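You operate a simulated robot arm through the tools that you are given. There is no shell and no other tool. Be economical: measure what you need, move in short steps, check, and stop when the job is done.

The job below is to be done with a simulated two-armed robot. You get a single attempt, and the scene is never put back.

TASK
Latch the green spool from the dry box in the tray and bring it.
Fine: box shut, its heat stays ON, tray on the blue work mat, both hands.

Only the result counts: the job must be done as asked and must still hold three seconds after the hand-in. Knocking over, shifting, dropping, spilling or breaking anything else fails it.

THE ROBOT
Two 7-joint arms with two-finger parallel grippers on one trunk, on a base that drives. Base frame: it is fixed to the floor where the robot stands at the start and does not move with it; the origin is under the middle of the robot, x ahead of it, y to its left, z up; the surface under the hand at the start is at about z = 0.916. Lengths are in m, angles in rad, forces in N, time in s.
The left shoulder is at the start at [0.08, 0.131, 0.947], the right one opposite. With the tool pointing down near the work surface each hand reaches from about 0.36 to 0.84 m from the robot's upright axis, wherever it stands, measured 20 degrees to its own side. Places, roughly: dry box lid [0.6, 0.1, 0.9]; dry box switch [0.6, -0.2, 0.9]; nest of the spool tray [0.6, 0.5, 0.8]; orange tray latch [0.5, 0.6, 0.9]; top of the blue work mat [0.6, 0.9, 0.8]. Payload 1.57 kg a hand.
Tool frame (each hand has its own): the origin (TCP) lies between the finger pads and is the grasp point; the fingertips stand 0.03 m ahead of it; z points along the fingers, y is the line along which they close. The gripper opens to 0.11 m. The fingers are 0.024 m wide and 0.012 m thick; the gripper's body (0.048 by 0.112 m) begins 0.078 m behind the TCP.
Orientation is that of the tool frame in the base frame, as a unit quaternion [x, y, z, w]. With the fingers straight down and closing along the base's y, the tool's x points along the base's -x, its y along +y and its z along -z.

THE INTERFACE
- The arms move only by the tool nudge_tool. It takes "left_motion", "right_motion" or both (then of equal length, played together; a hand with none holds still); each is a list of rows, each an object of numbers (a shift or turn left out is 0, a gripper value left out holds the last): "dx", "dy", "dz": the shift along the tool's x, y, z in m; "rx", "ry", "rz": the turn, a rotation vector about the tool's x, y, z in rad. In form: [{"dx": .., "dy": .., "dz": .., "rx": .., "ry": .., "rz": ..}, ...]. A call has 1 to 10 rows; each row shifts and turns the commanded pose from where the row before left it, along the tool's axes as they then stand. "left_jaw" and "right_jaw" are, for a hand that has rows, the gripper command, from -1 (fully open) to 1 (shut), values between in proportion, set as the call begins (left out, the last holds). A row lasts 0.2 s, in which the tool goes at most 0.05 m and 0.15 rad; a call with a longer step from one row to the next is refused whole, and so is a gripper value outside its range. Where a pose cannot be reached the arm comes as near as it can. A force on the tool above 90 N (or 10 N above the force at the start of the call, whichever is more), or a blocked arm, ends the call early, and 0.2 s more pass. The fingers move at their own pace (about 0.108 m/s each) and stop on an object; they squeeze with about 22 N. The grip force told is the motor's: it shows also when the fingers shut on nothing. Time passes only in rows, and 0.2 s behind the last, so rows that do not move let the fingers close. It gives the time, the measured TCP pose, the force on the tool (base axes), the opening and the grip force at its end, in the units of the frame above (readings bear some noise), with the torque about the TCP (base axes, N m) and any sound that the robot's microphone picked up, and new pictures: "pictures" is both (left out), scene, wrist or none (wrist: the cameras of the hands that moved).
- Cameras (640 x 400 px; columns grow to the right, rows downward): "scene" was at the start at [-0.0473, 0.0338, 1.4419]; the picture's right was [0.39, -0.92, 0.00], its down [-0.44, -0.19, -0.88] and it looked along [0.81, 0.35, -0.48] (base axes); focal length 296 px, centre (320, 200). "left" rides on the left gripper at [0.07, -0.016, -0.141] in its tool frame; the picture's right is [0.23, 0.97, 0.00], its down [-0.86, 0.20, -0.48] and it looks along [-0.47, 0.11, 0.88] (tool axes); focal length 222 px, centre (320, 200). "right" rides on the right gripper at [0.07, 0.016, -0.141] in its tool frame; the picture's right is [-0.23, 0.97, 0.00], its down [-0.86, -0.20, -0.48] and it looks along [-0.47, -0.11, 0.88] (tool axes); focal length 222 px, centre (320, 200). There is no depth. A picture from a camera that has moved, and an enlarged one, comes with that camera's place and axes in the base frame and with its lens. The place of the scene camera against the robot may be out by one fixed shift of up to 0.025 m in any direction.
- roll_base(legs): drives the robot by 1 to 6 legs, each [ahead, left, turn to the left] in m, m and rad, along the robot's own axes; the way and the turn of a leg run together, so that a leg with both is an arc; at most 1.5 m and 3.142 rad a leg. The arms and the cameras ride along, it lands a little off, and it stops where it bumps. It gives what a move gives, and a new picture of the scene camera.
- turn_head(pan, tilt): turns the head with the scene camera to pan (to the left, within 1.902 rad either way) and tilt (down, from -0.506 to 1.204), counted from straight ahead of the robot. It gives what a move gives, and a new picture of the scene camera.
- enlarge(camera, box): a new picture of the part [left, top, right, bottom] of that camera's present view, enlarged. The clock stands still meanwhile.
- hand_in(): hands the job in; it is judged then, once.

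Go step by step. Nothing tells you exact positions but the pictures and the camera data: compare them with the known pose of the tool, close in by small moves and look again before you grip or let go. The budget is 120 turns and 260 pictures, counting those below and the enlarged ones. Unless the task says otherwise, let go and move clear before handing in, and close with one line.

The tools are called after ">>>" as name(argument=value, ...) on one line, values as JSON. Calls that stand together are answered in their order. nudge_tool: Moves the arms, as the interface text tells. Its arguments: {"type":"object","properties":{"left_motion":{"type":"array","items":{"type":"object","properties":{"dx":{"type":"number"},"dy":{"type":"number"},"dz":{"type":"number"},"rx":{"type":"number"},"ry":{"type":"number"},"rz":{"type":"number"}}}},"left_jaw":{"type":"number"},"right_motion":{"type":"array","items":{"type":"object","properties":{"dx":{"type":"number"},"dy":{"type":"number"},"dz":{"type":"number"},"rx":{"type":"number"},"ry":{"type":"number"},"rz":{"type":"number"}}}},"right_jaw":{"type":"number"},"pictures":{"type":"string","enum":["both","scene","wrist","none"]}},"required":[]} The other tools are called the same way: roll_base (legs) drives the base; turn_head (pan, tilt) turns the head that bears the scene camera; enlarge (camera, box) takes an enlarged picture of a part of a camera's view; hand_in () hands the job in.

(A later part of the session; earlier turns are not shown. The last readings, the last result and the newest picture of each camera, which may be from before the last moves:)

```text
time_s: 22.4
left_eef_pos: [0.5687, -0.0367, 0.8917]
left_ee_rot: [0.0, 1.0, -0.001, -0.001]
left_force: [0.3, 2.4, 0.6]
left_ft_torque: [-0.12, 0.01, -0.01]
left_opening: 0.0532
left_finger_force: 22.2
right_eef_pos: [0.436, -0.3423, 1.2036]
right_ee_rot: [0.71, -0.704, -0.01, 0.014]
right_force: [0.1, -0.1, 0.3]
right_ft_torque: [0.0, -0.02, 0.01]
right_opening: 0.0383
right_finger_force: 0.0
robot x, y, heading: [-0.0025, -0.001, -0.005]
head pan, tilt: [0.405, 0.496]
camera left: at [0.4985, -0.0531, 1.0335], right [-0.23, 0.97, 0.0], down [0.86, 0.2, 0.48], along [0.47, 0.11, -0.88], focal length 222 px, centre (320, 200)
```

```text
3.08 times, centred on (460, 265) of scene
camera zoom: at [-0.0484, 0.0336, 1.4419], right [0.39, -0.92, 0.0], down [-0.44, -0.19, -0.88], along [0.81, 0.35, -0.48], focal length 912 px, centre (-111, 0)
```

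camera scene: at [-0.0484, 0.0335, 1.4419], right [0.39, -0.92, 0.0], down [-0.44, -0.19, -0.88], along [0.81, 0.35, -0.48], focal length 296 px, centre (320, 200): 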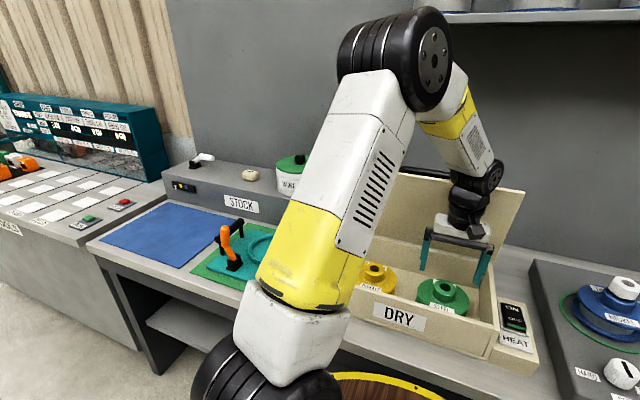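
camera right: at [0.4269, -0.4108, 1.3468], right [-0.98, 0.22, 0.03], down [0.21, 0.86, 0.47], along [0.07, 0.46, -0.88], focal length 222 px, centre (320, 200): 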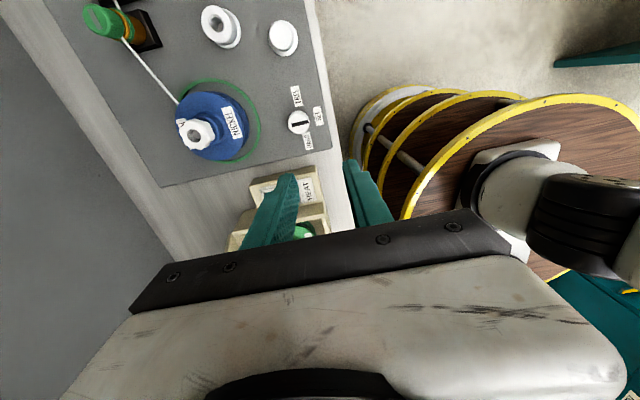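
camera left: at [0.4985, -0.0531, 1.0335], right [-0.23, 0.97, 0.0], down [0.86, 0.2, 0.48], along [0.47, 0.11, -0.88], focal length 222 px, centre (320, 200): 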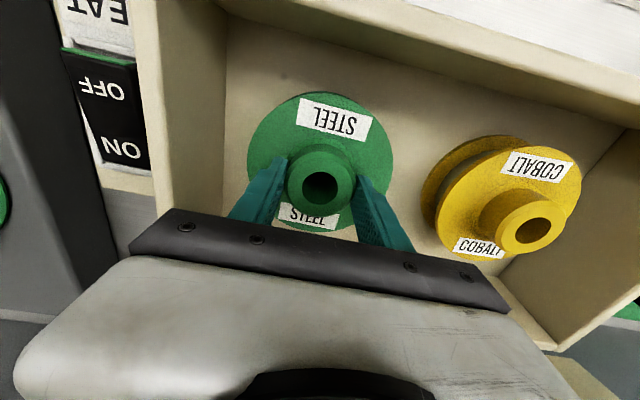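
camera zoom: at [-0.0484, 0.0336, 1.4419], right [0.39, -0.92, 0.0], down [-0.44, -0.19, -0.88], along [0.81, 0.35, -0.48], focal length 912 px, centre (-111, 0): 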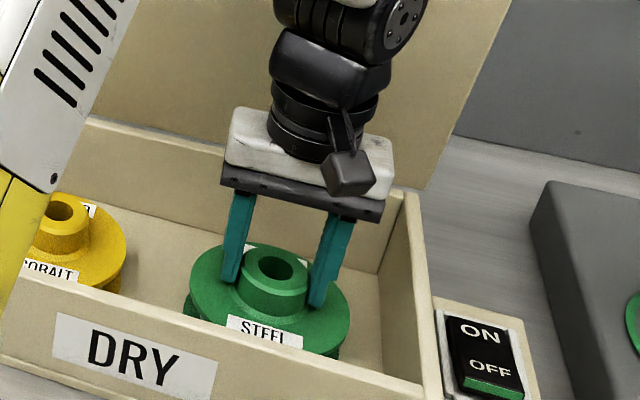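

Gripped on the 53 mm hub. Lifting straight up.

>>> nudge_tool(left_motion=[{"dz": -0.015}, {"dz": -0.025}, {"dz": -0.035}, {"dz": -0.035}, {"dz": -0.035}, {"dz": -0.035}, {"dz": -0.03}, {}])

```text
time_s: 24.1
left_eef_pos: [0.5674, -0.0384, 1.1019]
left_ee_rot: [0.001, 1.0, 0.0, 0.0]
left_force: [0.0, 0.3, -5.7]
left_ft_torque: [0.04, 0.0, 0.0]
left_opening: 0.0534
left_finger_force: 22.1
right_eef_pos: [0.4363, -0.3426, 1.2043]
right_ee_rot: [0.71, -0.704, -0.009, 0.014]
right_force: [0.3, 0.3, -0.4]
right_ft_torque: [0.02, -0.02, 0.0]
right_opening: 0.0384
right_finger_force: 0.1
robot x, y, heading: [-0.0015, -0.0019, 0.001]
head pan, tilt: [0.405, 0.496]
camera scene: at [-0.0483, 0.0335, 1.4419], right [0.39, -0.92, 0.0], down [-0.44, -0.19, -0.88], along [0.81, 0.35, -0.48], focal length 296 px, centre (320, 200)
camera left: at [0.4984, -0.0542, 1.2431], right [-0.23, 0.97, 0.0], down [0.86, 0.2, 0.48], along [0.47, 0.11, -0.88], focal length 222 px, centre (320, 200)
```

scene: 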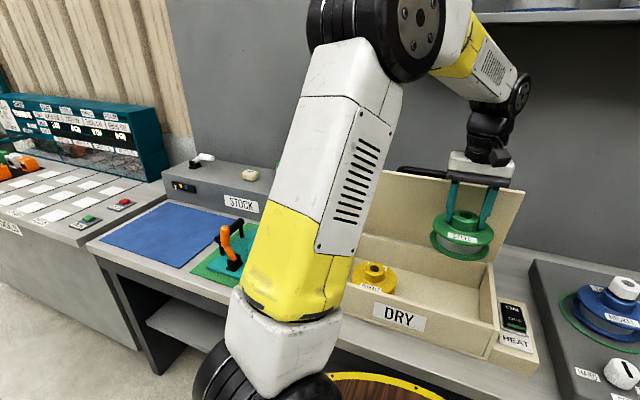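
left: 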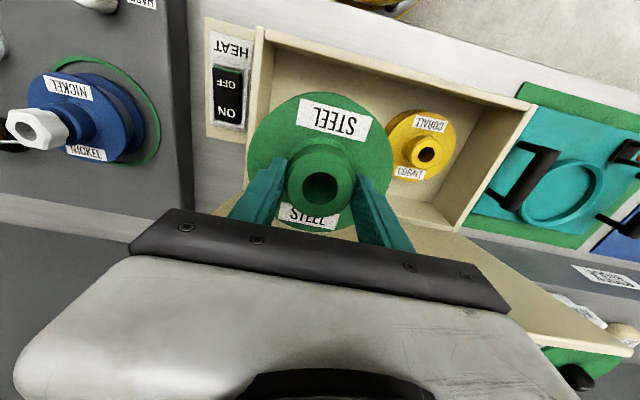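

The spool is up and held. Carrying it left to above the tray nest.

>>> nudge_tool(left_motion=[{"dx": 0.005, "dy": 0.045}, {"dy": 0.048}, {"dy": 0.048}, {"dy": 0.048}, {"dy": 0.048}, {"dy": 0.048}, {"dy": 0.048}, {"dy": 0.048}, {"dy": 0.045}, {}])

>>> enlarge(camera="left", box=[300, 60, 600, 240])

```text
time_s: 26.4
left_eef_pos: [0.5639, 0.3901, 1.1012]
left_ee_rot: [0.0, 1.0, -0.001, -0.001]
left_force: [-0.2, 0.0, -6.1]
left_ft_torque: [0.02, 0.0, 0.01]
left_opening: 0.0538
left_finger_force: 22.6
right_eef_pos: [0.4379, -0.3412, 1.2044]
right_ee_rot: [0.71, -0.704, -0.01, 0.014]
right_force: [0.3, 0.3, 0.5]
right_ft_torque: [0.0, 0.01, 0.01]
right_opening: 0.0385
right_finger_force: 0.1
robot x, y, heading: [-0.0007, 0.0008, -0.004]
head pan, tilt: [0.405, 0.496]
camera scene: at [-0.0483, 0.0337, 1.4419], right [0.39, -0.92, 0.0], down [-0.44, -0.19, -0.88], along [0.81, 0.35, -0.48], focal length 296 px, centre (320, 200)
camera left: at [0.4937, 0.3733, 1.2433], right [-0.23, 0.97, 0.0], down [0.86, 0.2, 0.48], along [0.47, 0.11, -0.88], focal length 222 px, centre (320, 200)
```

scene: 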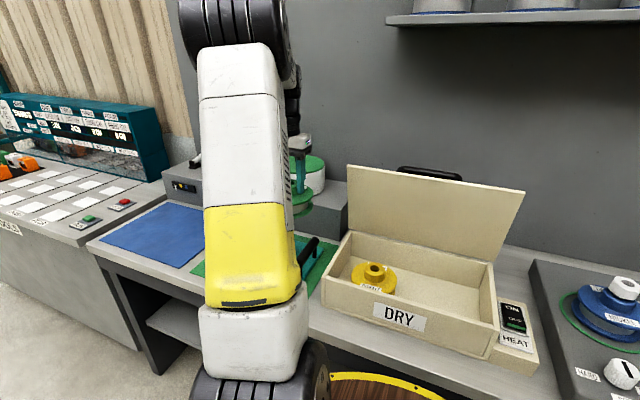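
left: 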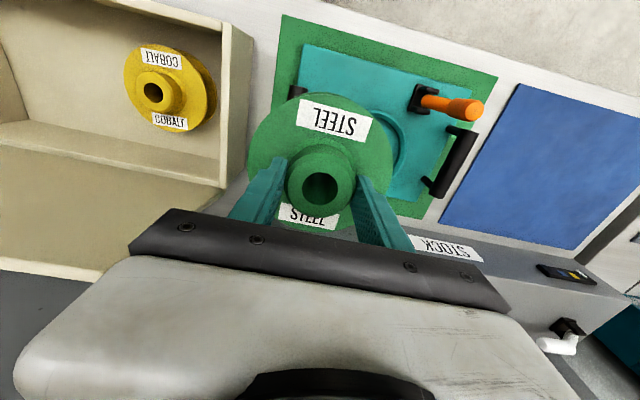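

```text
2.13 times, centred on (450, 150) of left
camera zoom: at [0.4937, 0.3733, 1.2433], right [-0.23, 0.97, 0.0], down [0.86, 0.2, 0.48], along [0.47, 0.11, -0.88], focal length 474 px, centre (43, 307)
```

zoom: 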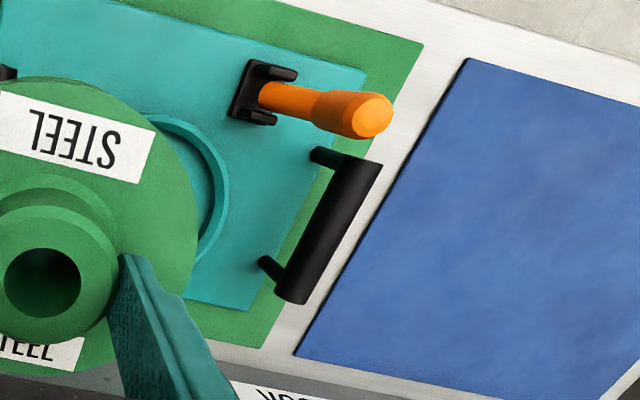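

To fix the nest centre precisely I need the ring unobstructed; I'll sidestep a little for a clear view.

>>> nudge_tool(left_motion=[{"dy": -0.045}, {"dy": -0.045}, {"dy": -0.045}, {}], pictures="none")

>>> enlarge(camera="left", box=[340, 40, 600, 220])

```text
time_s: 27.4
left_eef_pos: [0.5634, 0.2552, 1.1035]
left_ee_rot: [0.0, 1.0, 0.0, -0.001]
left_force: [-0.2, 0.4, -5.3]
left_ft_torque: [0.05, 0.0, 0.02]
left_opening: 0.0537
left_finger_force: 22.0
right_eef_pos: [0.4369, -0.3415, 1.2034]
right_ee_rot: [0.71, -0.704, -0.01, 0.014]
right_force: [0.7, 0.8, -0.4]
right_ft_torque: [0.01, 0.02, -0.01]
right_opening: 0.0388
right_finger_force: 0.1
robot x, y, heading: [-0.0046, 0.0014, -0.002]
head pan, tilt: [0.405, 0.496]
```

```text
2.22 times, centred on (470, 130) of left
camera zoom: at [0.493, 0.238, 1.244], right [-0.23, 0.97, 0.0], down [0.85, 0.2, 0.48], along [0.47, 0.11, -0.88], focal length 494 px, centre (-13, 356)
```

zoom: 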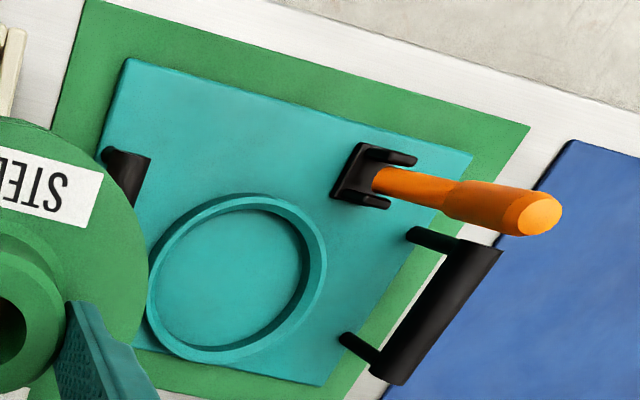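

The nest centre computes to about (0.589, 0.483), ring top at z ≈ 0.83. Moving over it and partway down.

>>> nudge_tool(left_motion=[{"dx": -0.0055, "dy": 0.0456}, {"dx": -0.0055, "dy": 0.0456}, {"dx": -0.0055, "dy": 0.0456}, {"dx": -0.0055, "dy": 0.0456}, {"dx": -0.0055, "dy": 0.0456}, {"dz": 0.03}, {"dz": 0.04}, {"dz": 0.04}, {"dz": 0.04}, {}])

>>> enlarge(camera="left", box=[200, 20, 520, 230])

```text
time_s: 29.6
left_eef_pos: [0.5907, 0.4817, 0.9504]
left_ee_rot: [0.0, 1.0, 0.0, 0.0]
left_force: [0.0, 0.2, -5.0]
left_ft_torque: [0.01, 0.0, -0.02]
left_opening: 0.0535
left_finger_force: 22.7
right_eef_pos: [0.4376, -0.3417, 1.2035]
right_ee_rot: [0.71, -0.704, -0.011, 0.014]
right_force: [0.2, 0.3, 0.7]
right_ft_torque: [-0.02, -0.05, -0.03]
right_opening: 0.0383
right_finger_force: 0.1
robot x, y, heading: [-0.0019, -0.0027, -0.002]
head pan, tilt: [0.405, 0.496]
camera scene: at [-0.0483, 0.0337, 1.4419], right [0.39, -0.92, 0.0], down [-0.44, -0.19, -0.88], along [0.81, 0.35, -0.48], focal length 296 px, centre (320, 200)
camera left: at [0.52, 0.4654, 1.0921], right [-0.23, 0.97, 0.0], down [0.86, 0.2, 0.48], along [0.47, 0.11, -0.88], focal length 222 px, centre (320, 200)
```

scene: 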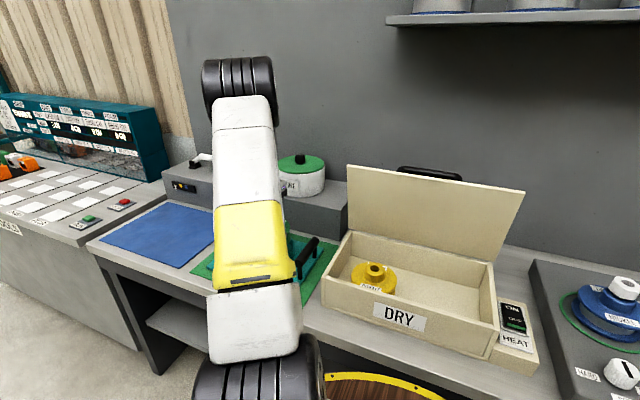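
left: 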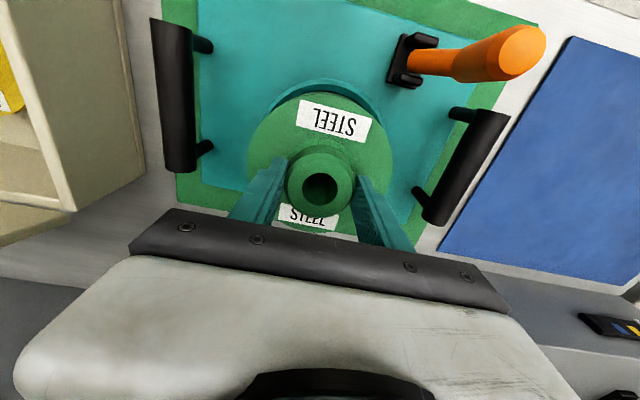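

```text
1.90 times, centred on (360, 125) of left
camera zoom: at [0.52, 0.4654, 1.0921], right [-0.23, 0.97, 0.0], down [0.86, 0.2, 0.48], along [0.47, 0.11, -0.88], focal length 423 px, centre (244, 343)
```

zoom: 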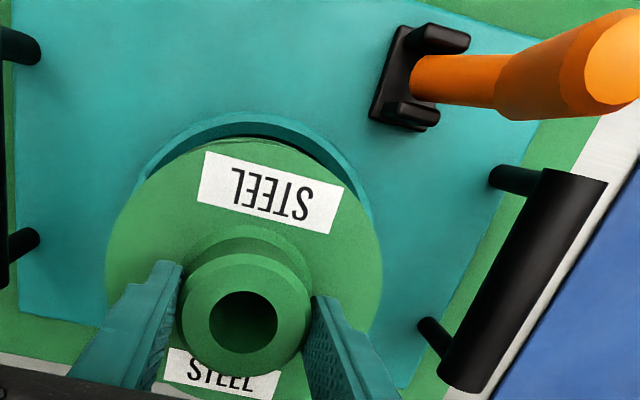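

The closer view refines the nest centre to about (0.600, 0.488). I'll correct by ~1 cm and lower further.

>>> nudge_tool(left_motion=[{"dx": -0.011, "dy": 0.0063}, {}, {"dz": 0.015}, {}], pictures="none")

>>> enlarge(camera="left", box=[200, 20, 520, 230])

```text
time_s: 30.6
left_eef_pos: [0.601, 0.4889, 0.9364]
left_ee_rot: [0.0, 1.0, -0.001, 0.0]
left_force: [-0.7, 0.6, -6.3]
left_ft_torque: [0.0, 0.01, -0.02]
left_opening: 0.0534
left_finger_force: 21.9
right_eef_pos: [0.4362, -0.3428, 1.2036]
right_ee_rot: [0.71, -0.704, -0.009, 0.013]
right_force: [-0.3, -0.3, 0.2]
right_ft_torque: [-0.02, 0.01, -0.01]
right_opening: 0.0385
right_finger_force: 0.2
robot x, y, heading: [0.001, -0.0023, -0.002]
head pan, tilt: [0.405, 0.496]
```

```text
1.90 times, centred on (360, 125) of left
camera zoom: at [0.5312, 0.4716, 1.0771], right [-0.23, 0.97, 0.0], down [0.86, 0.2, 0.48], along [0.47, 0.11, -0.88], focal length 423 px, centre (244, 343)
```

zoom: 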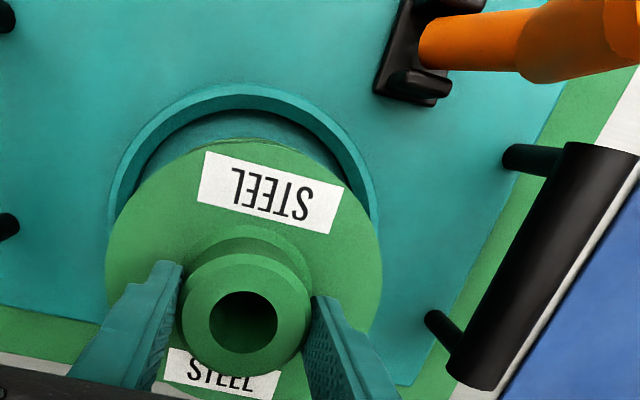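

>>> nudge_tool(left_motion=[{"dz": 0.012}, {"dz": 0.008}, {"dz": 0.004}, {}], pictures="none")

>>> enlarge(camera="left", box=[200, 20, 520, 230])

```text
time_s: 31.6
left_eef_pos: [0.6015, 0.4891, 0.9118]
left_ee_rot: [0.0, 1.0, 0.0, 0.0]
left_force: [0.2, -0.4, -4.9]
left_ft_torque: [0.05, -0.01, 0.0]
left_opening: 0.0537
left_finger_force: 21.8
right_eef_pos: [0.437, -0.3414, 1.2044]
right_ee_rot: [0.71, -0.704, -0.01, 0.015]
right_force: [-0.4, -0.1, -0.9]
right_ft_torque: [0.0, 0.03, 0.04]
right_opening: 0.0385
right_finger_force: 0.0
robot x, y, heading: [-0.0, -0.0024, 0.002]
head pan, tilt: [0.405, 0.496]
```

```text
1.90 times, centred on (360, 125) of left
camera zoom: at [0.5309, 0.4723, 1.0531], right [-0.23, 0.97, 0.0], down [0.86, 0.2, 0.48], along [0.47, 0.11, -0.88], focal length 423 px, centre (244, 343)
```

zoom: 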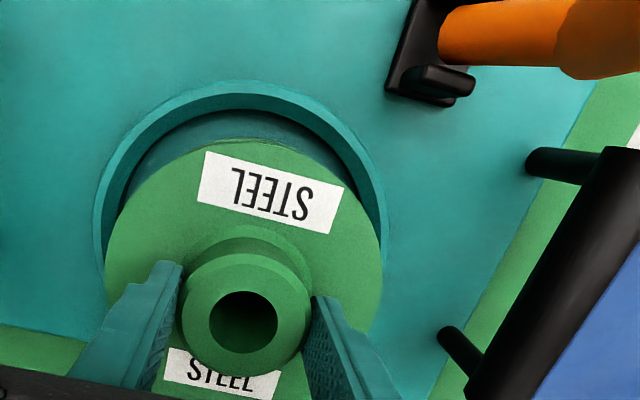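

>>> nudge_tool(left_motion=[{"dz": 0.004, "dy": -0.001}, {"dz": 0.004}, {}, {}], pictures="none")

>>> nudge_tool(left_motion=[{"dz": 0.003}, {"dz": 0.003}, {}, {}], pictures="none")

>>> enlarge(camera="left", box=[200, 20, 520, 230])

```text
time_s: 32.5
left_eef_pos: [0.6003, 0.4874, 0.9059]
left_ee_rot: [-0.001, 1.0, 0.001, 0.0]
left_force: [-10.9, -2.8, 8.1]
left_ft_torque: [0.04, -0.04, 0.0]
left_opening: 0.0535
left_finger_force: 21.8
right_eef_pos: [0.4368, -0.3423, 1.2042]
right_ee_rot: [0.71, -0.704, -0.01, 0.014]
right_force: [0.1, 0.7, -0.7]
right_ft_torque: [0.0, 0.0, 0.01]
right_opening: 0.0383
right_finger_force: 0.1
robot x, y, heading: [-0.0016, -0.0015, -0.0]
head pan, tilt: [0.405, 0.496]
```

```text
time_s: 33.5
left_eef_pos: [0.6021, 0.4882, 0.9003]
left_ee_rot: [0.0, 1.0, 0.0, 0.001]
left_force: [-5.3, -3.8, 11.6]
left_ft_torque: [0.16, -0.1, 0.03]
left_opening: 0.0534
left_finger_force: 22.1
right_eef_pos: [0.4364, -0.3423, 1.204]
right_ee_rot: [0.71, -0.704, -0.011, 0.013]
right_force: [-0.3, -0.5, -0.4]
right_ft_torque: [-0.03, 0.02, 0.02]
right_opening: 0.0386
right_finger_force: 0.0
robot x, y, heading: [-0.0015, 0.0011, -0.002]
head pan, tilt: [0.405, 0.496]
```

```text
1.90 times, centred on (360, 125) of left
camera zoom: at [0.5313, 0.4709, 1.041], right [-0.23, 0.97, 0.0], down [0.85, 0.2, 0.48], along [0.47, 0.11, -0.88], focal length 423 px, centre (244, 343)
```

zoom: 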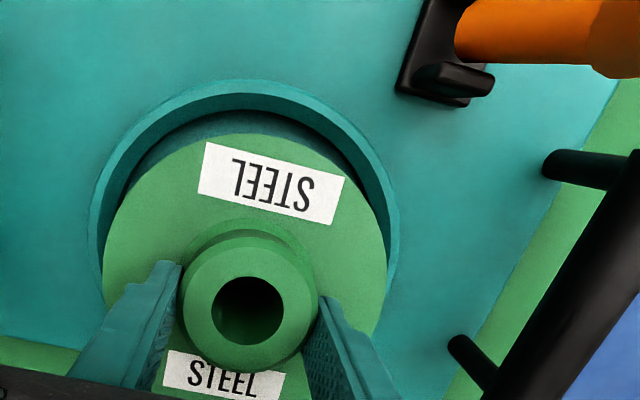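

It's contacting with a force toward −x, so it may be catching the ring on the far side. I'll ease it 4 mm toward −x and see whether it seats.

>>> nudge_tool(left_motion=[{"dz": -0.003}, {"dx": 0.002, "dy": -0.0005}, {"dx": 0.002, "dy": -0.0005}, {}, {}], pictures="none")

>>> nudge_tool(left_motion=[{"dz": 0.003}, {}, {}], pictures="none")

>>> enlarge(camera="left", box=[200, 20, 520, 230])

```text
time_s: 34.8
left_eef_pos: [0.5961, 0.4881, 0.903]
left_ee_rot: [0.0, 1.0, -0.001, -0.001]
left_force: [0.6, -0.3, -5.0]
left_ft_torque: [0.0, 0.0, -0.02]
left_opening: 0.0535
left_finger_force: 21.8
right_eef_pos: [0.4368, -0.3434, 1.2043]
right_ee_rot: [0.71, -0.704, -0.01, 0.014]
right_force: [0.2, -1.5, 0.4]
right_ft_torque: [-0.04, 0.03, 0.02]
right_opening: 0.0383
right_finger_force: 0.1
robot x, y, heading: [-0.001, -0.001, 0.004]
head pan, tilt: [0.405, 0.496]
```

```text
time_s: 35.5
left_eef_pos: [0.5974, 0.4876, 0.8998]
left_ee_rot: [0.0, 1.0, 0.0, 0.001]
left_force: [0.2, -1.2, 3.8]
left_ft_torque: [0.02, 0.5, -0.02]
left_opening: 0.0535
left_finger_force: 22.9
right_eef_pos: [0.4384, -0.3414, 1.204]
right_ee_rot: [0.71, -0.704, -0.009, 0.013]
right_force: [-0.1, -0.1, -0.5]
right_ft_torque: [0.02, 0.01, 0.0]
right_opening: 0.0384
right_finger_force: 0.1
robot x, y, heading: [-0.0027, -0.0001, 0.001]
head pan, tilt: [0.405, 0.496]
```

```text
1.90 times, centred on (360, 125) of left
camera zoom: at [0.5273, 0.4707, 1.0407], right [-0.23, 0.97, 0.0], down [0.85, 0.2, 0.48], along [0.47, 0.11, -0.88], focal length 423 px, centre (244, 343)
```

zoom: 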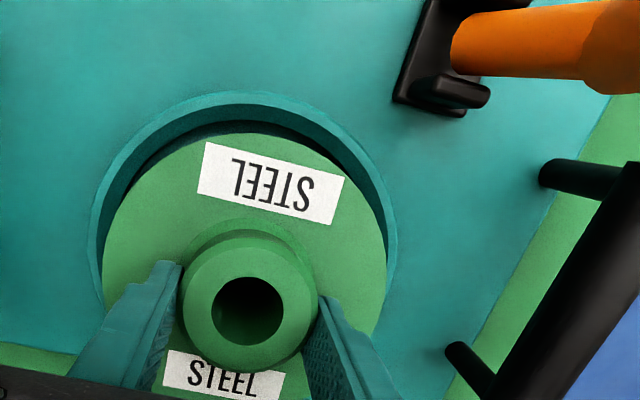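

>>> nudge_tool(left_motion=[{"dx": -0.001, "dz": 0.002}, {"dz": 0.002}, {}, {}], pictures="none")

>>> enlarge(camera="left", box=[200, 20, 520, 230])

>>> turn_head(pan=0.75, tilt=0.6)

```text
time_s: 36.5
left_eef_pos: [0.5978, 0.4872, 0.8954]
left_ee_rot: [-0.001, 1.0, 0.0, 0.0]
left_force: [3.3, -0.2, 4.2]
left_ft_torque: [0.04, 0.43, 0.0]
left_opening: 0.0537
left_finger_force: 21.9
right_eef_pos: [0.4365, -0.3421, 1.2035]
right_ee_rot: [0.71, -0.704, -0.01, 0.014]
right_force: [-0.3, 0.5, 0.8]
right_ft_torque: [-0.04, 0.02, 0.01]
right_opening: 0.0383
right_finger_force: 0.1
robot x, y, heading: [0.001, 0.0023, -0.003]
head pan, tilt: [0.405, 0.496]
```

```text
1.90 times, centred on (360, 125) of left
camera zoom: at [0.528, 0.47, 1.0363], right [-0.23, 0.97, 0.0], down [0.86, 0.2, 0.48], along [0.47, 0.11, -0.88], focal length 423 px, centre (244, 343)
```

zoom: 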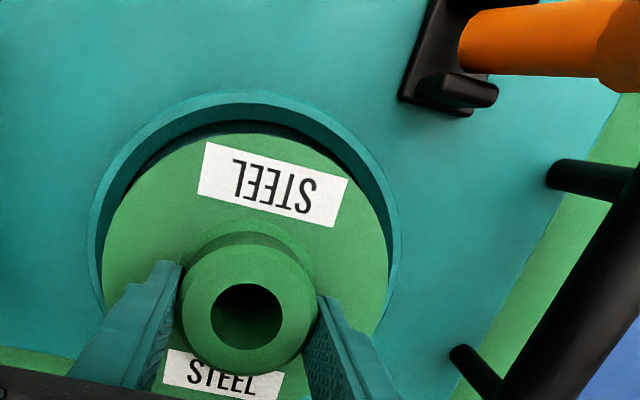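

```text
time_s: 37.4
left_eef_pos: [0.5976, 0.487, 0.8946]
left_ee_rot: [0.0, 1.0, 0.0, 0.0]
left_force: [2.4, 0.8, 2.5]
left_ft_torque: [0.06, 0.28, -0.02]
left_opening: 0.0533
left_finger_force: 22.4
right_eef_pos: [0.4363, -0.3429, 1.2043]
right_ee_rot: [0.71, -0.704, -0.01, 0.014]
right_force: [0.1, -0.4, 0.1]
right_ft_torque: [-0.02, 0.0, -0.03]
right_opening: 0.0384
right_finger_force: 0.1
robot x, y, heading: [-0.0063, 0.0022, -0.001]
head pan, tilt: [0.75, 0.6]
camera scene: at [-0.0674, 0.0578, 1.4326], right [0.68, -0.73, 0.0], down [-0.41, -0.38, -0.83], along [0.6, 0.56, -0.56], focal length 296 px, centre (320, 200)
```

scene: 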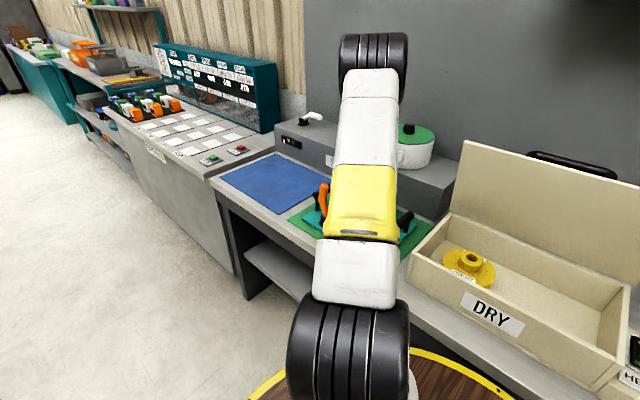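

The force is light and the spool appears inside the ring. I'll open the jaw gently and check.

>>> nudge_tool(left_motion=[{}, {}, {}], left_jaw=-0.3, pictures="none")

>>> enlarge(camera="left", box=[200, 20, 520, 230])

```text
time_s: 38.2
left_eef_pos: [0.5991, 0.4865, 0.8962]
left_ee_rot: [0.001, 1.0, 0.0, 0.0]
left_force: [0.0, -0.4, 1.2]
left_ft_torque: [0.01, 0.01, 0.03]
left_opening: 0.0717
left_finger_force: 0.0
right_eef_pos: [0.4371, -0.3417, 1.2041]
right_ee_rot: [0.71, -0.704, -0.01, 0.014]
right_force: [0.2, 0.0, 0.4]
right_ft_torque: [-0.01, 0.02, -0.03]
right_opening: 0.0384
right_finger_force: 0.1
robot x, y, heading: [0.0018, -0.0015, 0.0]
head pan, tilt: [0.75, 0.6]
```

```text
1.90 times, centred on (360, 125) of left
camera zoom: at [0.5279, 0.4702, 1.0363], right [-0.23, 0.97, 0.0], down [0.86, 0.2, 0.48], along [0.47, 0.11, -0.88], focal length 423 px, centre (244, 343)
```

zoom: 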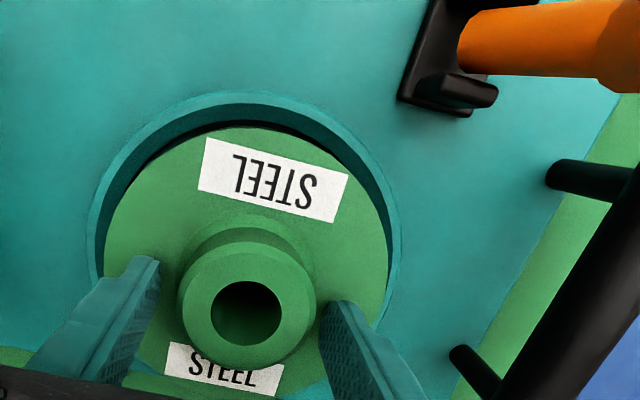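

>>> nudge_tool(left_motion=[{}, {"dz": -0.03}, {"dz": -0.04}, {"dz": -0.04}, {"dz": -0.04}, {"dz": -0.04}, {"dz": -0.03, "dx": 0.02}, {"dx": 0.04}, {"dx": 0.04}, {}], left_jaw=-1)

>>> enlarge(camera="left", box=[200, 80, 480, 250])

```text
time_s: 40.4
left_eef_pos: [0.4968, 0.488, 1.1149]
left_ee_rot: [0.0, 1.0, -0.001, 0.001]
left_force: [-0.2, -0.3, -0.2]
left_ft_torque: [0.02, 0.01, 0.02]
left_opening: 0.1101
left_finger_force: 0.1
right_eef_pos: [0.4365, -0.3431, 1.2042]
right_ee_rot: [0.711, -0.703, -0.01, 0.013]
right_force: [-0.3, -0.4, -0.1]
right_ft_torque: [-0.01, -0.02, 0.0]
right_opening: 0.0384
right_finger_force: 0.0
robot x, y, heading: [0.0001, 0.0003, -0.0]
head pan, tilt: [0.75, 0.6]
camera scene: at [-0.0675, 0.0579, 1.4325], right [0.68, -0.73, 0.0], down [-0.41, -0.39, -0.83], along [0.6, 0.56, -0.57], focal length 296 px, centre (320, 200)
camera left: at [0.4279, 0.4709, 1.2552], right [-0.23, 0.97, 0.0], down [0.86, 0.2, 0.48], along [0.47, 0.11, -0.88], focal length 222 px, centre (320, 200)
```

scene: 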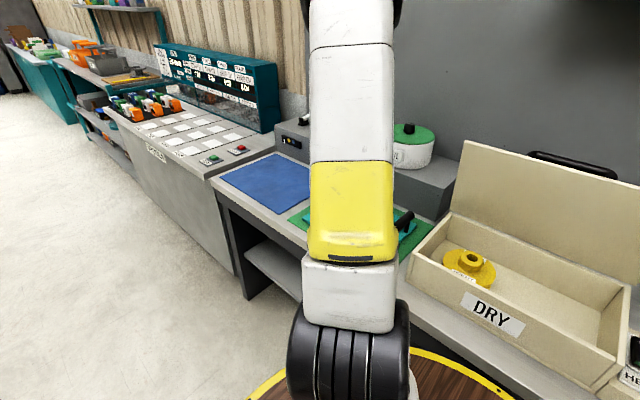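
left: 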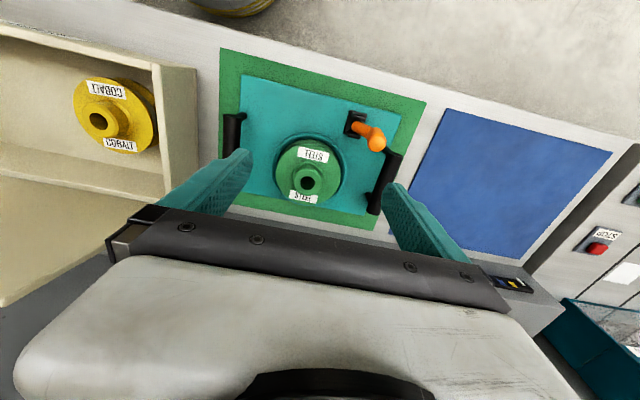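

```text
2.29 times, centred on (340, 165) of left
camera zoom: at [0.4279, 0.4709, 1.2552], right [-0.23, 0.97, 0.0], down [0.86, 0.2, 0.48], along [0.47, 0.11, -0.88], focal length 508 px, centre (274, 280)
```

zoom: 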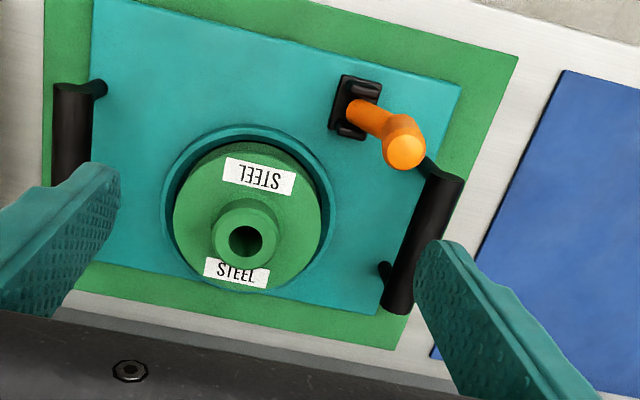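

The spool looks seated in the ring. Next is the latch: the lever stands nearly upright at (0.487, 0.55), hinged to swing in the y–z plane, so I'll shut the left fingers and set them just outside (+y) of the lever.

>>> nudge_tool(left_motion=[{"dx": 0.003, "dy": 0.04}, {"dx": 0.003, "dy": 0.04}, {"dx": 0.003, "dy": 0.042}, {"dz": 0.04}, {"dz": 0.04}, {"dz": 0.04}, {"dz": 0.04}, {}], left_jaw=1)

>>> enlarge(camera="left", box=[200, 60, 460, 240])

```text
time_s: 42.2
left_eef_pos: [0.4912, 0.6106, 0.9534]
left_ee_rot: [0.0, 1.0, -0.001, 0.001]
left_force: [0.5, -0.3, 0.1]
left_ft_torque: [0.01, 0.01, 0.03]
left_opening: 0.0
left_finger_force: 21.6
right_eef_pos: [0.4363, -0.3416, 1.2036]
right_ee_rot: [0.709, -0.705, -0.009, 0.013]
right_force: [-0.2, 0.0, -0.3]
right_ft_torque: [-0.02, 0.0, -0.01]
right_opening: 0.0386
right_finger_force: 0.1
robot x, y, heading: [0.0001, -0.0016, 0.004]
head pan, tilt: [0.75, 0.6]
camera scene: at [-0.0675, 0.058, 1.4325], right [0.68, -0.73, 0.0], down [-0.41, -0.39, -0.82], along [0.6, 0.56, -0.57], focal length 296 px, centre (320, 200)
camera left: at [0.4209, 0.5937, 1.0948], right [-0.23, 0.97, 0.0], down [0.86, 0.2, 0.48], along [0.47, 0.11, -0.88], focal length 222 px, centre (320, 200)
```

scene: 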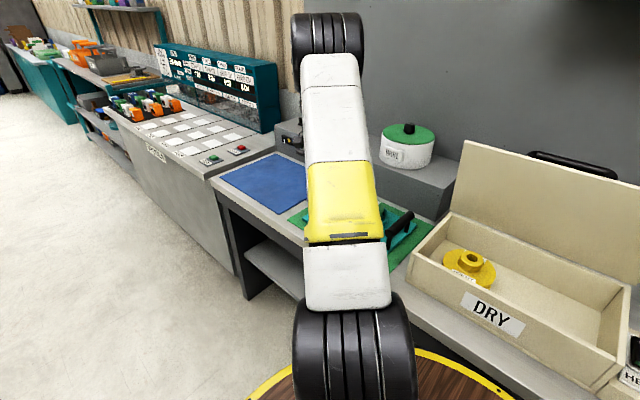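
left: 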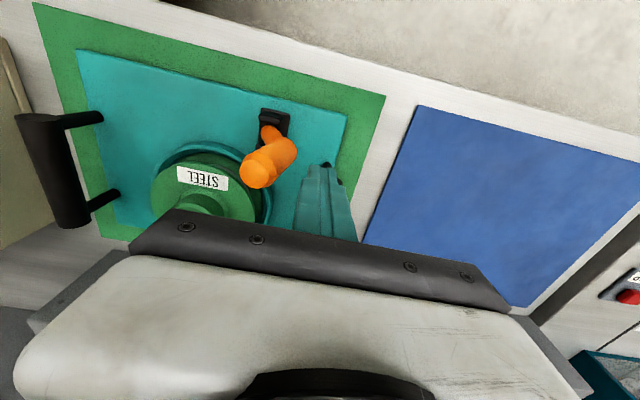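

```text
2.22 times, centred on (330, 150) of left
camera zoom: at [0.4209, 0.5937, 1.0948], right [-0.23, 0.97, 0.0], down [0.86, 0.2, 0.48], along [0.47, 0.11, -0.88], focal length 494 px, centre (298, 311)
```

zoom: 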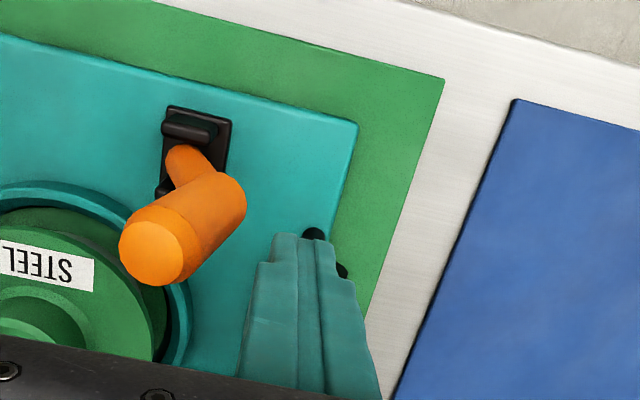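

The shut fingers stand at +y of the lever. I'll push gently toward −y (toward the nest) and watch the force.

>>> nudge_tool(left_motion=[{"dx": 0.003, "dz": 0.008}, {"dy": -0.015}, {"dy": -0.012}, {"dy": -0.01}, {"dy": -0.01}, {}], pictures="none")

>>> enlarge(camera="left", box=[200, 60, 460, 240])

```text
time_s: 43.6
left_eef_pos: [0.487, 0.5615, 0.9465]
left_ee_rot: [-0.001, 1.0, 0.0, 0.0]
left_force: [-0.3, 1.0, 5.2]
left_ft_torque: [0.0, 0.01, -0.01]
left_opening: 0.0002
left_finger_force: 21.8
right_eef_pos: [0.4359, -0.3432, 1.2037]
right_ee_rot: [0.71, -0.704, -0.01, 0.013]
right_force: [0.5, 0.7, 0.4]
right_ft_torque: [-0.01, -0.02, 0.03]
right_opening: 0.0386
right_finger_force: 0.1
robot x, y, heading: [-0.0009, 0.0001, 0.0]
head pan, tilt: [0.75, 0.6]
```

```text
2.22 times, centred on (330, 150) of left
camera zoom: at [0.4175, 0.545, 1.088], right [-0.23, 0.97, 0.0], down [0.85, 0.2, 0.48], along [0.47, 0.11, -0.88], focal length 494 px, centre (298, 311)
```

zoom: 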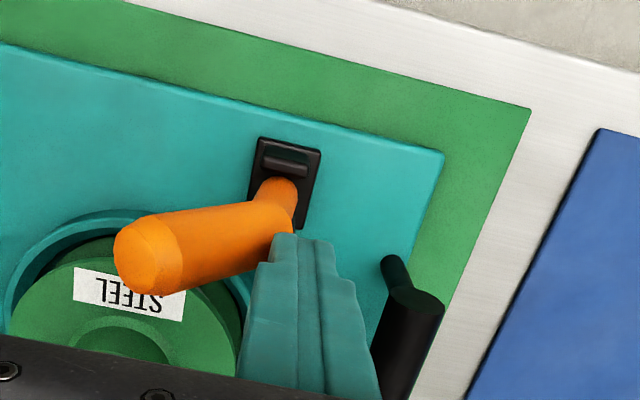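

The lever is swinging toward −y with light force. Continuing along its arc.

>>> nudge_tool(left_motion=[{"dy": -0.014}, {"dy": -0.014}, {"dy": -0.014}, {"dy": -0.012, "dz": 0.005}, {"dy": -0.012, "dz": 0.007}, {}], pictures="none")

>>> enlarge(camera="left", box=[200, 60, 460, 240])

```text
time_s: 45.0
left_eef_pos: [0.4859, 0.4961, 0.936]
left_ee_rot: [0.0, 1.0, 0.0, 0.0]
left_force: [0.1, -0.3, -1.4]
left_ft_torque: [-0.01, 0.01, 0.0]
left_opening: 0.0
left_finger_force: 21.3
right_eef_pos: [0.4369, -0.3413, 1.2044]
right_ee_rot: [0.71, -0.704, -0.01, 0.013]
right_force: [-0.3, 0.0, -0.4]
right_ft_torque: [0.0, -0.04, 0.01]
right_opening: 0.0386
right_finger_force: 0.0
robot x, y, heading: [-0.0001, -0.0006, -0.004]
head pan, tilt: [0.75, 0.6]
```

```text
2.22 times, centred on (330, 150) of left
camera zoom: at [0.4163, 0.4797, 1.0763], right [-0.23, 0.97, 0.0], down [0.86, 0.2, 0.48], along [0.47, 0.11, -0.88], focal length 494 px, centre (298, 311)
```

zoom: 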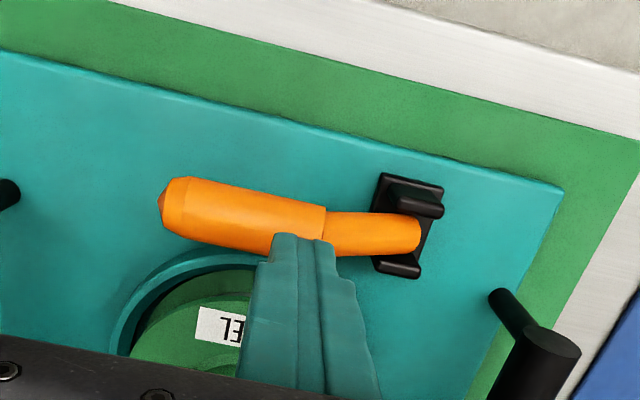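

>>> nudge_tool(left_motion=[{"dy": -0.012, "dz": 0.005}, {"dy": -0.012, "dz": 0.006}, {"dz": 0.008}, {"dz": 0.006}, {}], pictures="none")

>>> enlarge(camera="left", box=[200, 60, 460, 240])

```text
time_s: 46.2
left_eef_pos: [0.4854, 0.4701, 0.916]
left_ee_rot: [0.001, 1.0, 0.003, 0.004]
left_force: [-15.4, -13.5, 77.2]
left_ft_torque: [-0.22, 0.48, -0.05]
left_opening: 0.0
left_finger_force: 21.7
right_eef_pos: [0.434, -0.3429, 1.2036]
right_ee_rot: [0.711, -0.703, -0.01, 0.013]
right_force: [-0.8, 0.5, -0.2]
right_ft_torque: [-0.01, 0.0, -0.01]
right_opening: 0.0382
right_finger_force: 0.1
robot x, y, heading: [-0.0016, -0.0018, -0.003]
head pan, tilt: [0.75, 0.6]
```

```text
2.22 times, centred on (330, 150) of left
camera zoom: at [0.4151, 0.4536, 1.0558], right [-0.23, 0.97, 0.0], down [0.85, 0.2, 0.49], along [0.47, 0.11, -0.87], focal length 494 px, centre (298, 311)
```

zoom: 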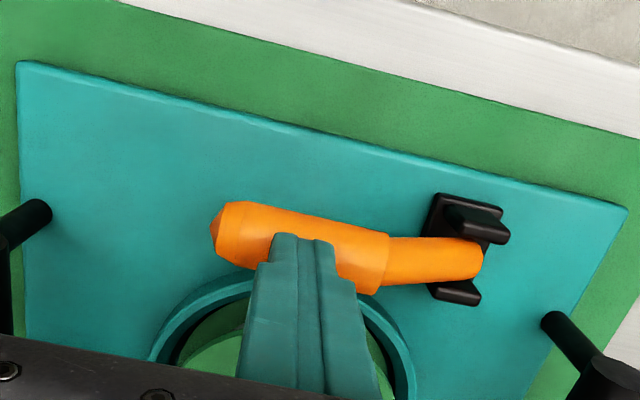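

Pushed firmly to a hard stop, so the lever lies down. I'll back off upward and inspect.

>>> nudge_tool(left_motion=[{"dz": -0.01}, {"dz": -0.04}, {"dz": -0.04}, {"dz": -0.04}, {"dz": -0.04}, {"dz": -0.03, "dx": 0.03}, {"dx": 0.04}, {}])

>>> enlarge(camera="left", box=[200, 60, 460, 240])

```text
time_s: 48.0
left_eef_pos: [0.4194, 0.4716, 1.1083]
left_ee_rot: [0.0, 1.0, 0.0, 0.001]
left_force: [0.5, -0.6, -0.3]
left_ft_torque: [0.0, -0.03, -0.01]
left_opening: 0.0001
left_finger_force: 21.0
right_eef_pos: [0.4367, -0.3424, 1.2042]
right_ee_rot: [0.71, -0.704, -0.01, 0.013]
right_force: [-0.6, -0.1, 0.3]
right_ft_torque: [0.0, -0.02, 0.01]
right_opening: 0.0383
right_finger_force: 0.1
robot x, y, heading: [-0.0006, -0.0015, 0.003]
head pan, tilt: [0.75, 0.6]
camera scene: at [-0.0675, 0.0579, 1.4325], right [0.68, -0.73, 0.0], down [-0.41, -0.39, -0.83], along [0.6, 0.56, -0.56], focal length 296 px, centre (320, 200)
camera left: at [0.349, 0.4557, 1.2483], right [-0.23, 0.97, 0.0], down [0.85, 0.2, 0.48], along [0.47, 0.11, -0.88], focal length 222 px, centre (320, 200)
```

scene: 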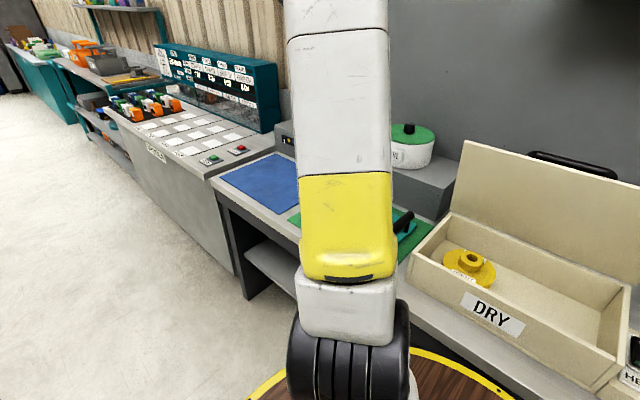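
left: 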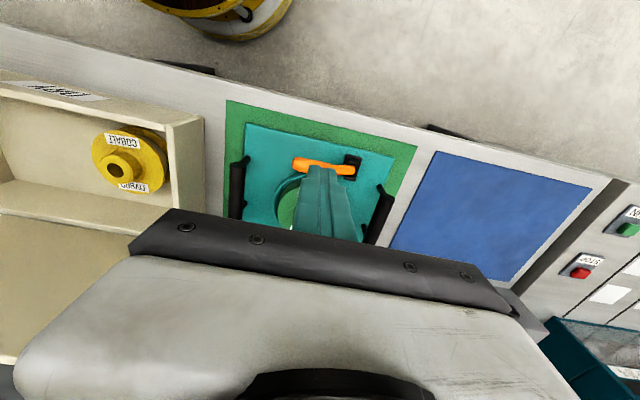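

```text
2.22 times, centred on (330, 150) of left
camera zoom: at [0.349, 0.4557, 1.2483], right [-0.23, 0.97, 0.0], down [0.85, 0.2, 0.48], along [0.47, 0.11, -0.88], focal length 494 px, centre (298, 311)
```

zoom: 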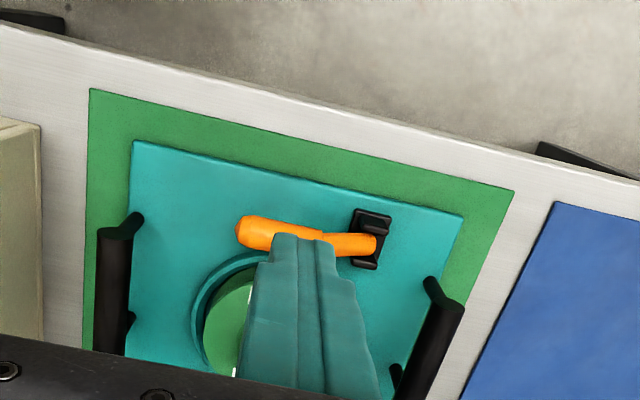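

The latch lever stays down. Now the lid: I'll bring the right hand back the way it left the handle.

>>> nudge_tool(right_motion=[{"dx": -0.0445, "dy": -0.011}, {"dx": -0.0445, "dy": -0.011}, {"dx": -0.0445, "dy": -0.011}, {"dx": -0.0445, "dy": -0.011}, {"dx": -0.0445, "dy": -0.011}, {"dx": -0.0445, "dy": -0.011}, {"dx": -0.0445, "dy": -0.011}, {"dx": -0.0445, "dy": -0.011}, {"dx": -0.0445, "dy": -0.011}, {}], left_motion=[{}, {"dy": 0.03}, {"dy": 0.03}, {}, {}, {}, {}, {}, {}, {}], left_jaw=-1)

```text
time_s: 50.2
left_eef_pos: [0.4178, 0.5334, 1.1097]
left_ee_rot: [0.0, 1.0, 0.0, 0.0]
left_force: [0.4, 0.0, 0.2]
left_ft_torque: [0.02, 0.01, -0.02]
left_opening: 0.11
left_finger_force: 0.0
right_eef_pos: [0.5315, 0.0594, 1.1983]
right_ee_rot: [0.71, -0.704, -0.01, 0.014]
right_force: [-0.3, 0.5, -0.2]
right_ft_torque: [0.0, 0.01, 0.02]
right_opening: 0.0384
right_finger_force: 0.1
robot x, y, heading: [-0.0032, 0.0012, -0.0]
head pan, tilt: [0.75, 0.6]
camera scene: at [-0.0674, 0.058, 1.4325], right [0.68, -0.73, 0.0], down [-0.41, -0.39, -0.82], along [0.6, 0.56, -0.57], focal length 296 px, centre (320, 200)
camera right: at [0.5215, -0.0095, 1.3414], right [-0.98, 0.22, 0.03], down [0.21, 0.86, 0.47], along [0.07, 0.46, -0.88], focal length 222 px, centre (320, 200)
camera left: at [0.3472, 0.5164, 1.2505], right [-0.23, 0.97, 0.0], down [0.86, 0.2, 0.48], along [0.47, 0.11, -0.88], focal length 222 px, centre (320, 200)
```

scene: 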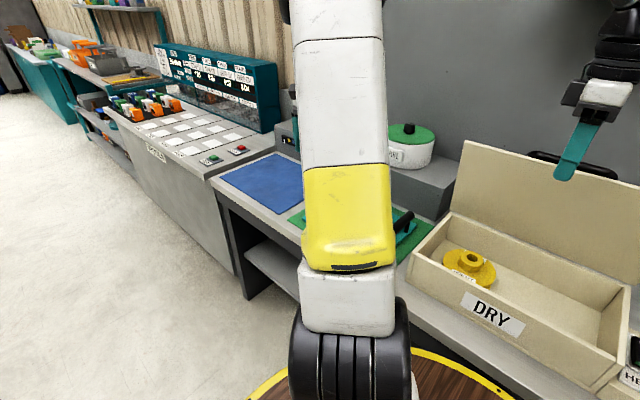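
right: 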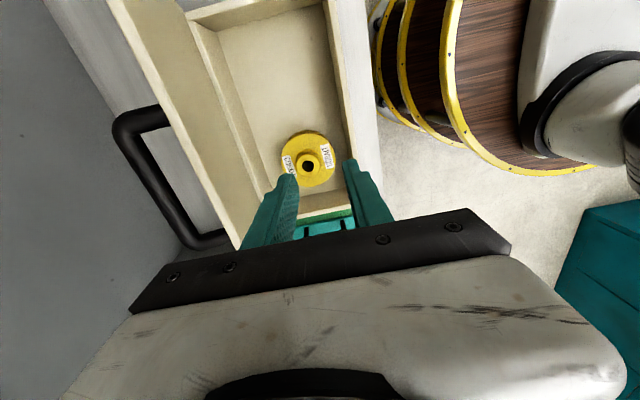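
left: 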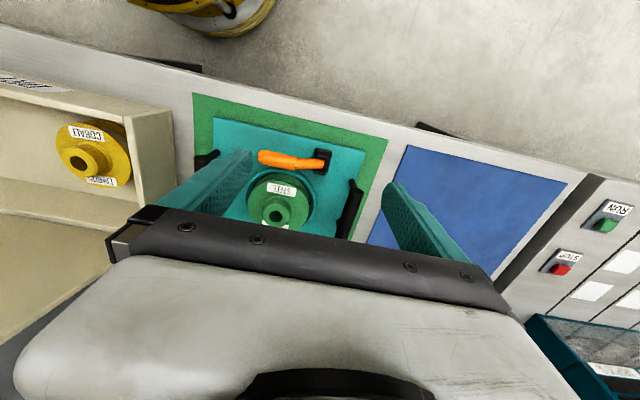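

>>> nudge_tool(right_motion=[{"dy": -0.04}, {"dy": -0.04}, {"dy": -0.04}, {"dy": -0.04}, {}])

```text
time_s: 51.4
left_eef_pos: [0.4172, 0.5335, 1.1088]
left_ee_rot: [0.0, 1.0, 0.0, 0.0]
left_force: [-0.4, 1.3, -0.6]
left_ft_torque: [0.0, 0.03, -0.01]
left_opening: 0.1098
left_finger_force: 0.1
right_eef_pos: [0.6912, 0.0597, 1.1925]
right_ee_rot: [0.711, -0.703, -0.01, 0.015]
right_force: [-0.9, 0.1, 0.3]
right_ft_torque: [-0.01, 0.05, 0.03]
right_opening: 0.0385
right_finger_force: 0.1
robot x, y, heading: [-0.0081, 0.002, -0.003]
head pan, tilt: [0.75, 0.6]
camera scene: at [-0.0673, 0.0581, 1.4325], right [0.68, -0.73, 0.0], down [-0.41, -0.39, -0.82], along [0.6, 0.56, -0.57], focal length 296 px, centre (320, 200)
camera right: at [0.6815, -0.0085, 1.3352], right [-0.98, 0.22, 0.03], down [0.21, 0.86, 0.47], along [0.07, 0.46, -0.88], focal length 222 px, centre (320, 200)
```

scene: 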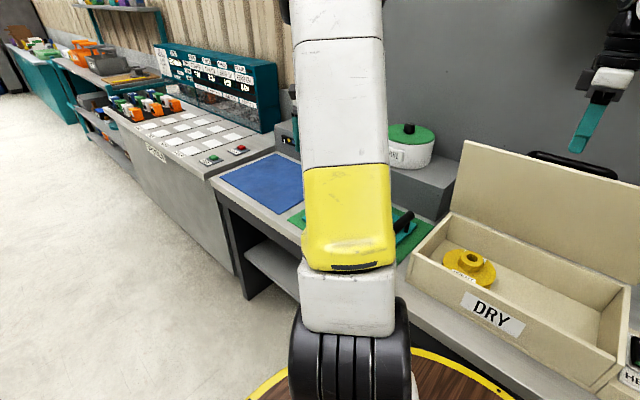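
right: 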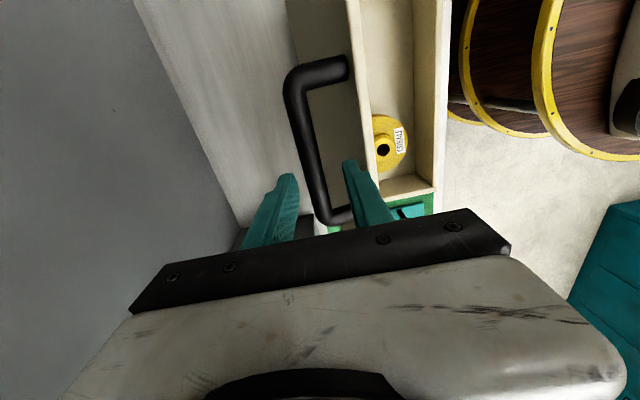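

>>> nudge_tool(right_motion=[{"dy": -0.011}, {}, {"dz": 0.015}, {"dz": 0.015}, {"dz": 0.015}, {}])

```text
time_s: 52.8
left_eef_pos: [0.4163, 0.5332, 1.1087]
left_ee_rot: [0.0, 1.0, -0.001, 0.0]
left_force: [0.9, 0.2, 0.1]
left_ft_torque: [-0.02, 0.02, 0.01]
left_opening: 0.11
left_finger_force: 0.0
right_eef_pos: [0.6892, 0.059, 1.1446]
right_ee_rot: [0.71, -0.704, -0.01, 0.014]
right_force: [0.6, 0.2, 0.3]
right_ft_torque: [0.0, 0.02, 0.01]
right_opening: 0.0385
right_finger_force: 0.0
right hand out of reach, approached as far as the arm can: row 1
robot x, y, heading: [0.0022, 0.0025, -0.003]
head pan, tilt: [0.75, 0.6]
camera scene: at [-0.0674, 0.058, 1.4325], right [0.68, -0.73, 0.0], down [-0.41, -0.39, -0.82], along [0.6, 0.56, -0.57], focal length 296 px, centre (320, 200)
camera right: at [0.6798, -0.0102, 1.2873], right [-0.98, 0.22, 0.03], down [0.21, 0.86, 0.47], along [0.07, 0.46, -0.88], focal length 222 px, centre (320, 200)
```

scene: 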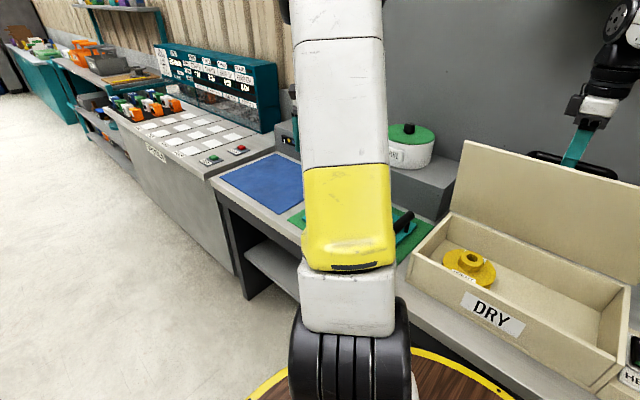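
right: 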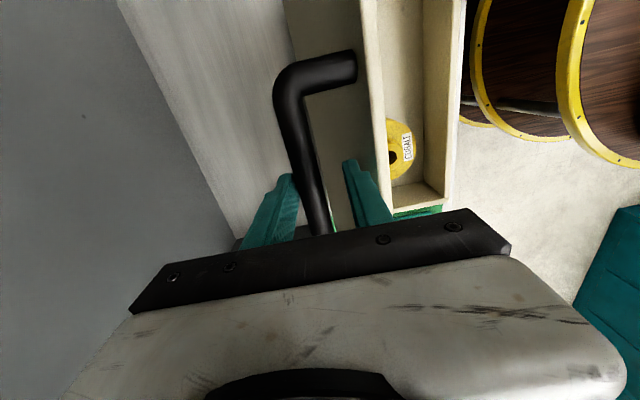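

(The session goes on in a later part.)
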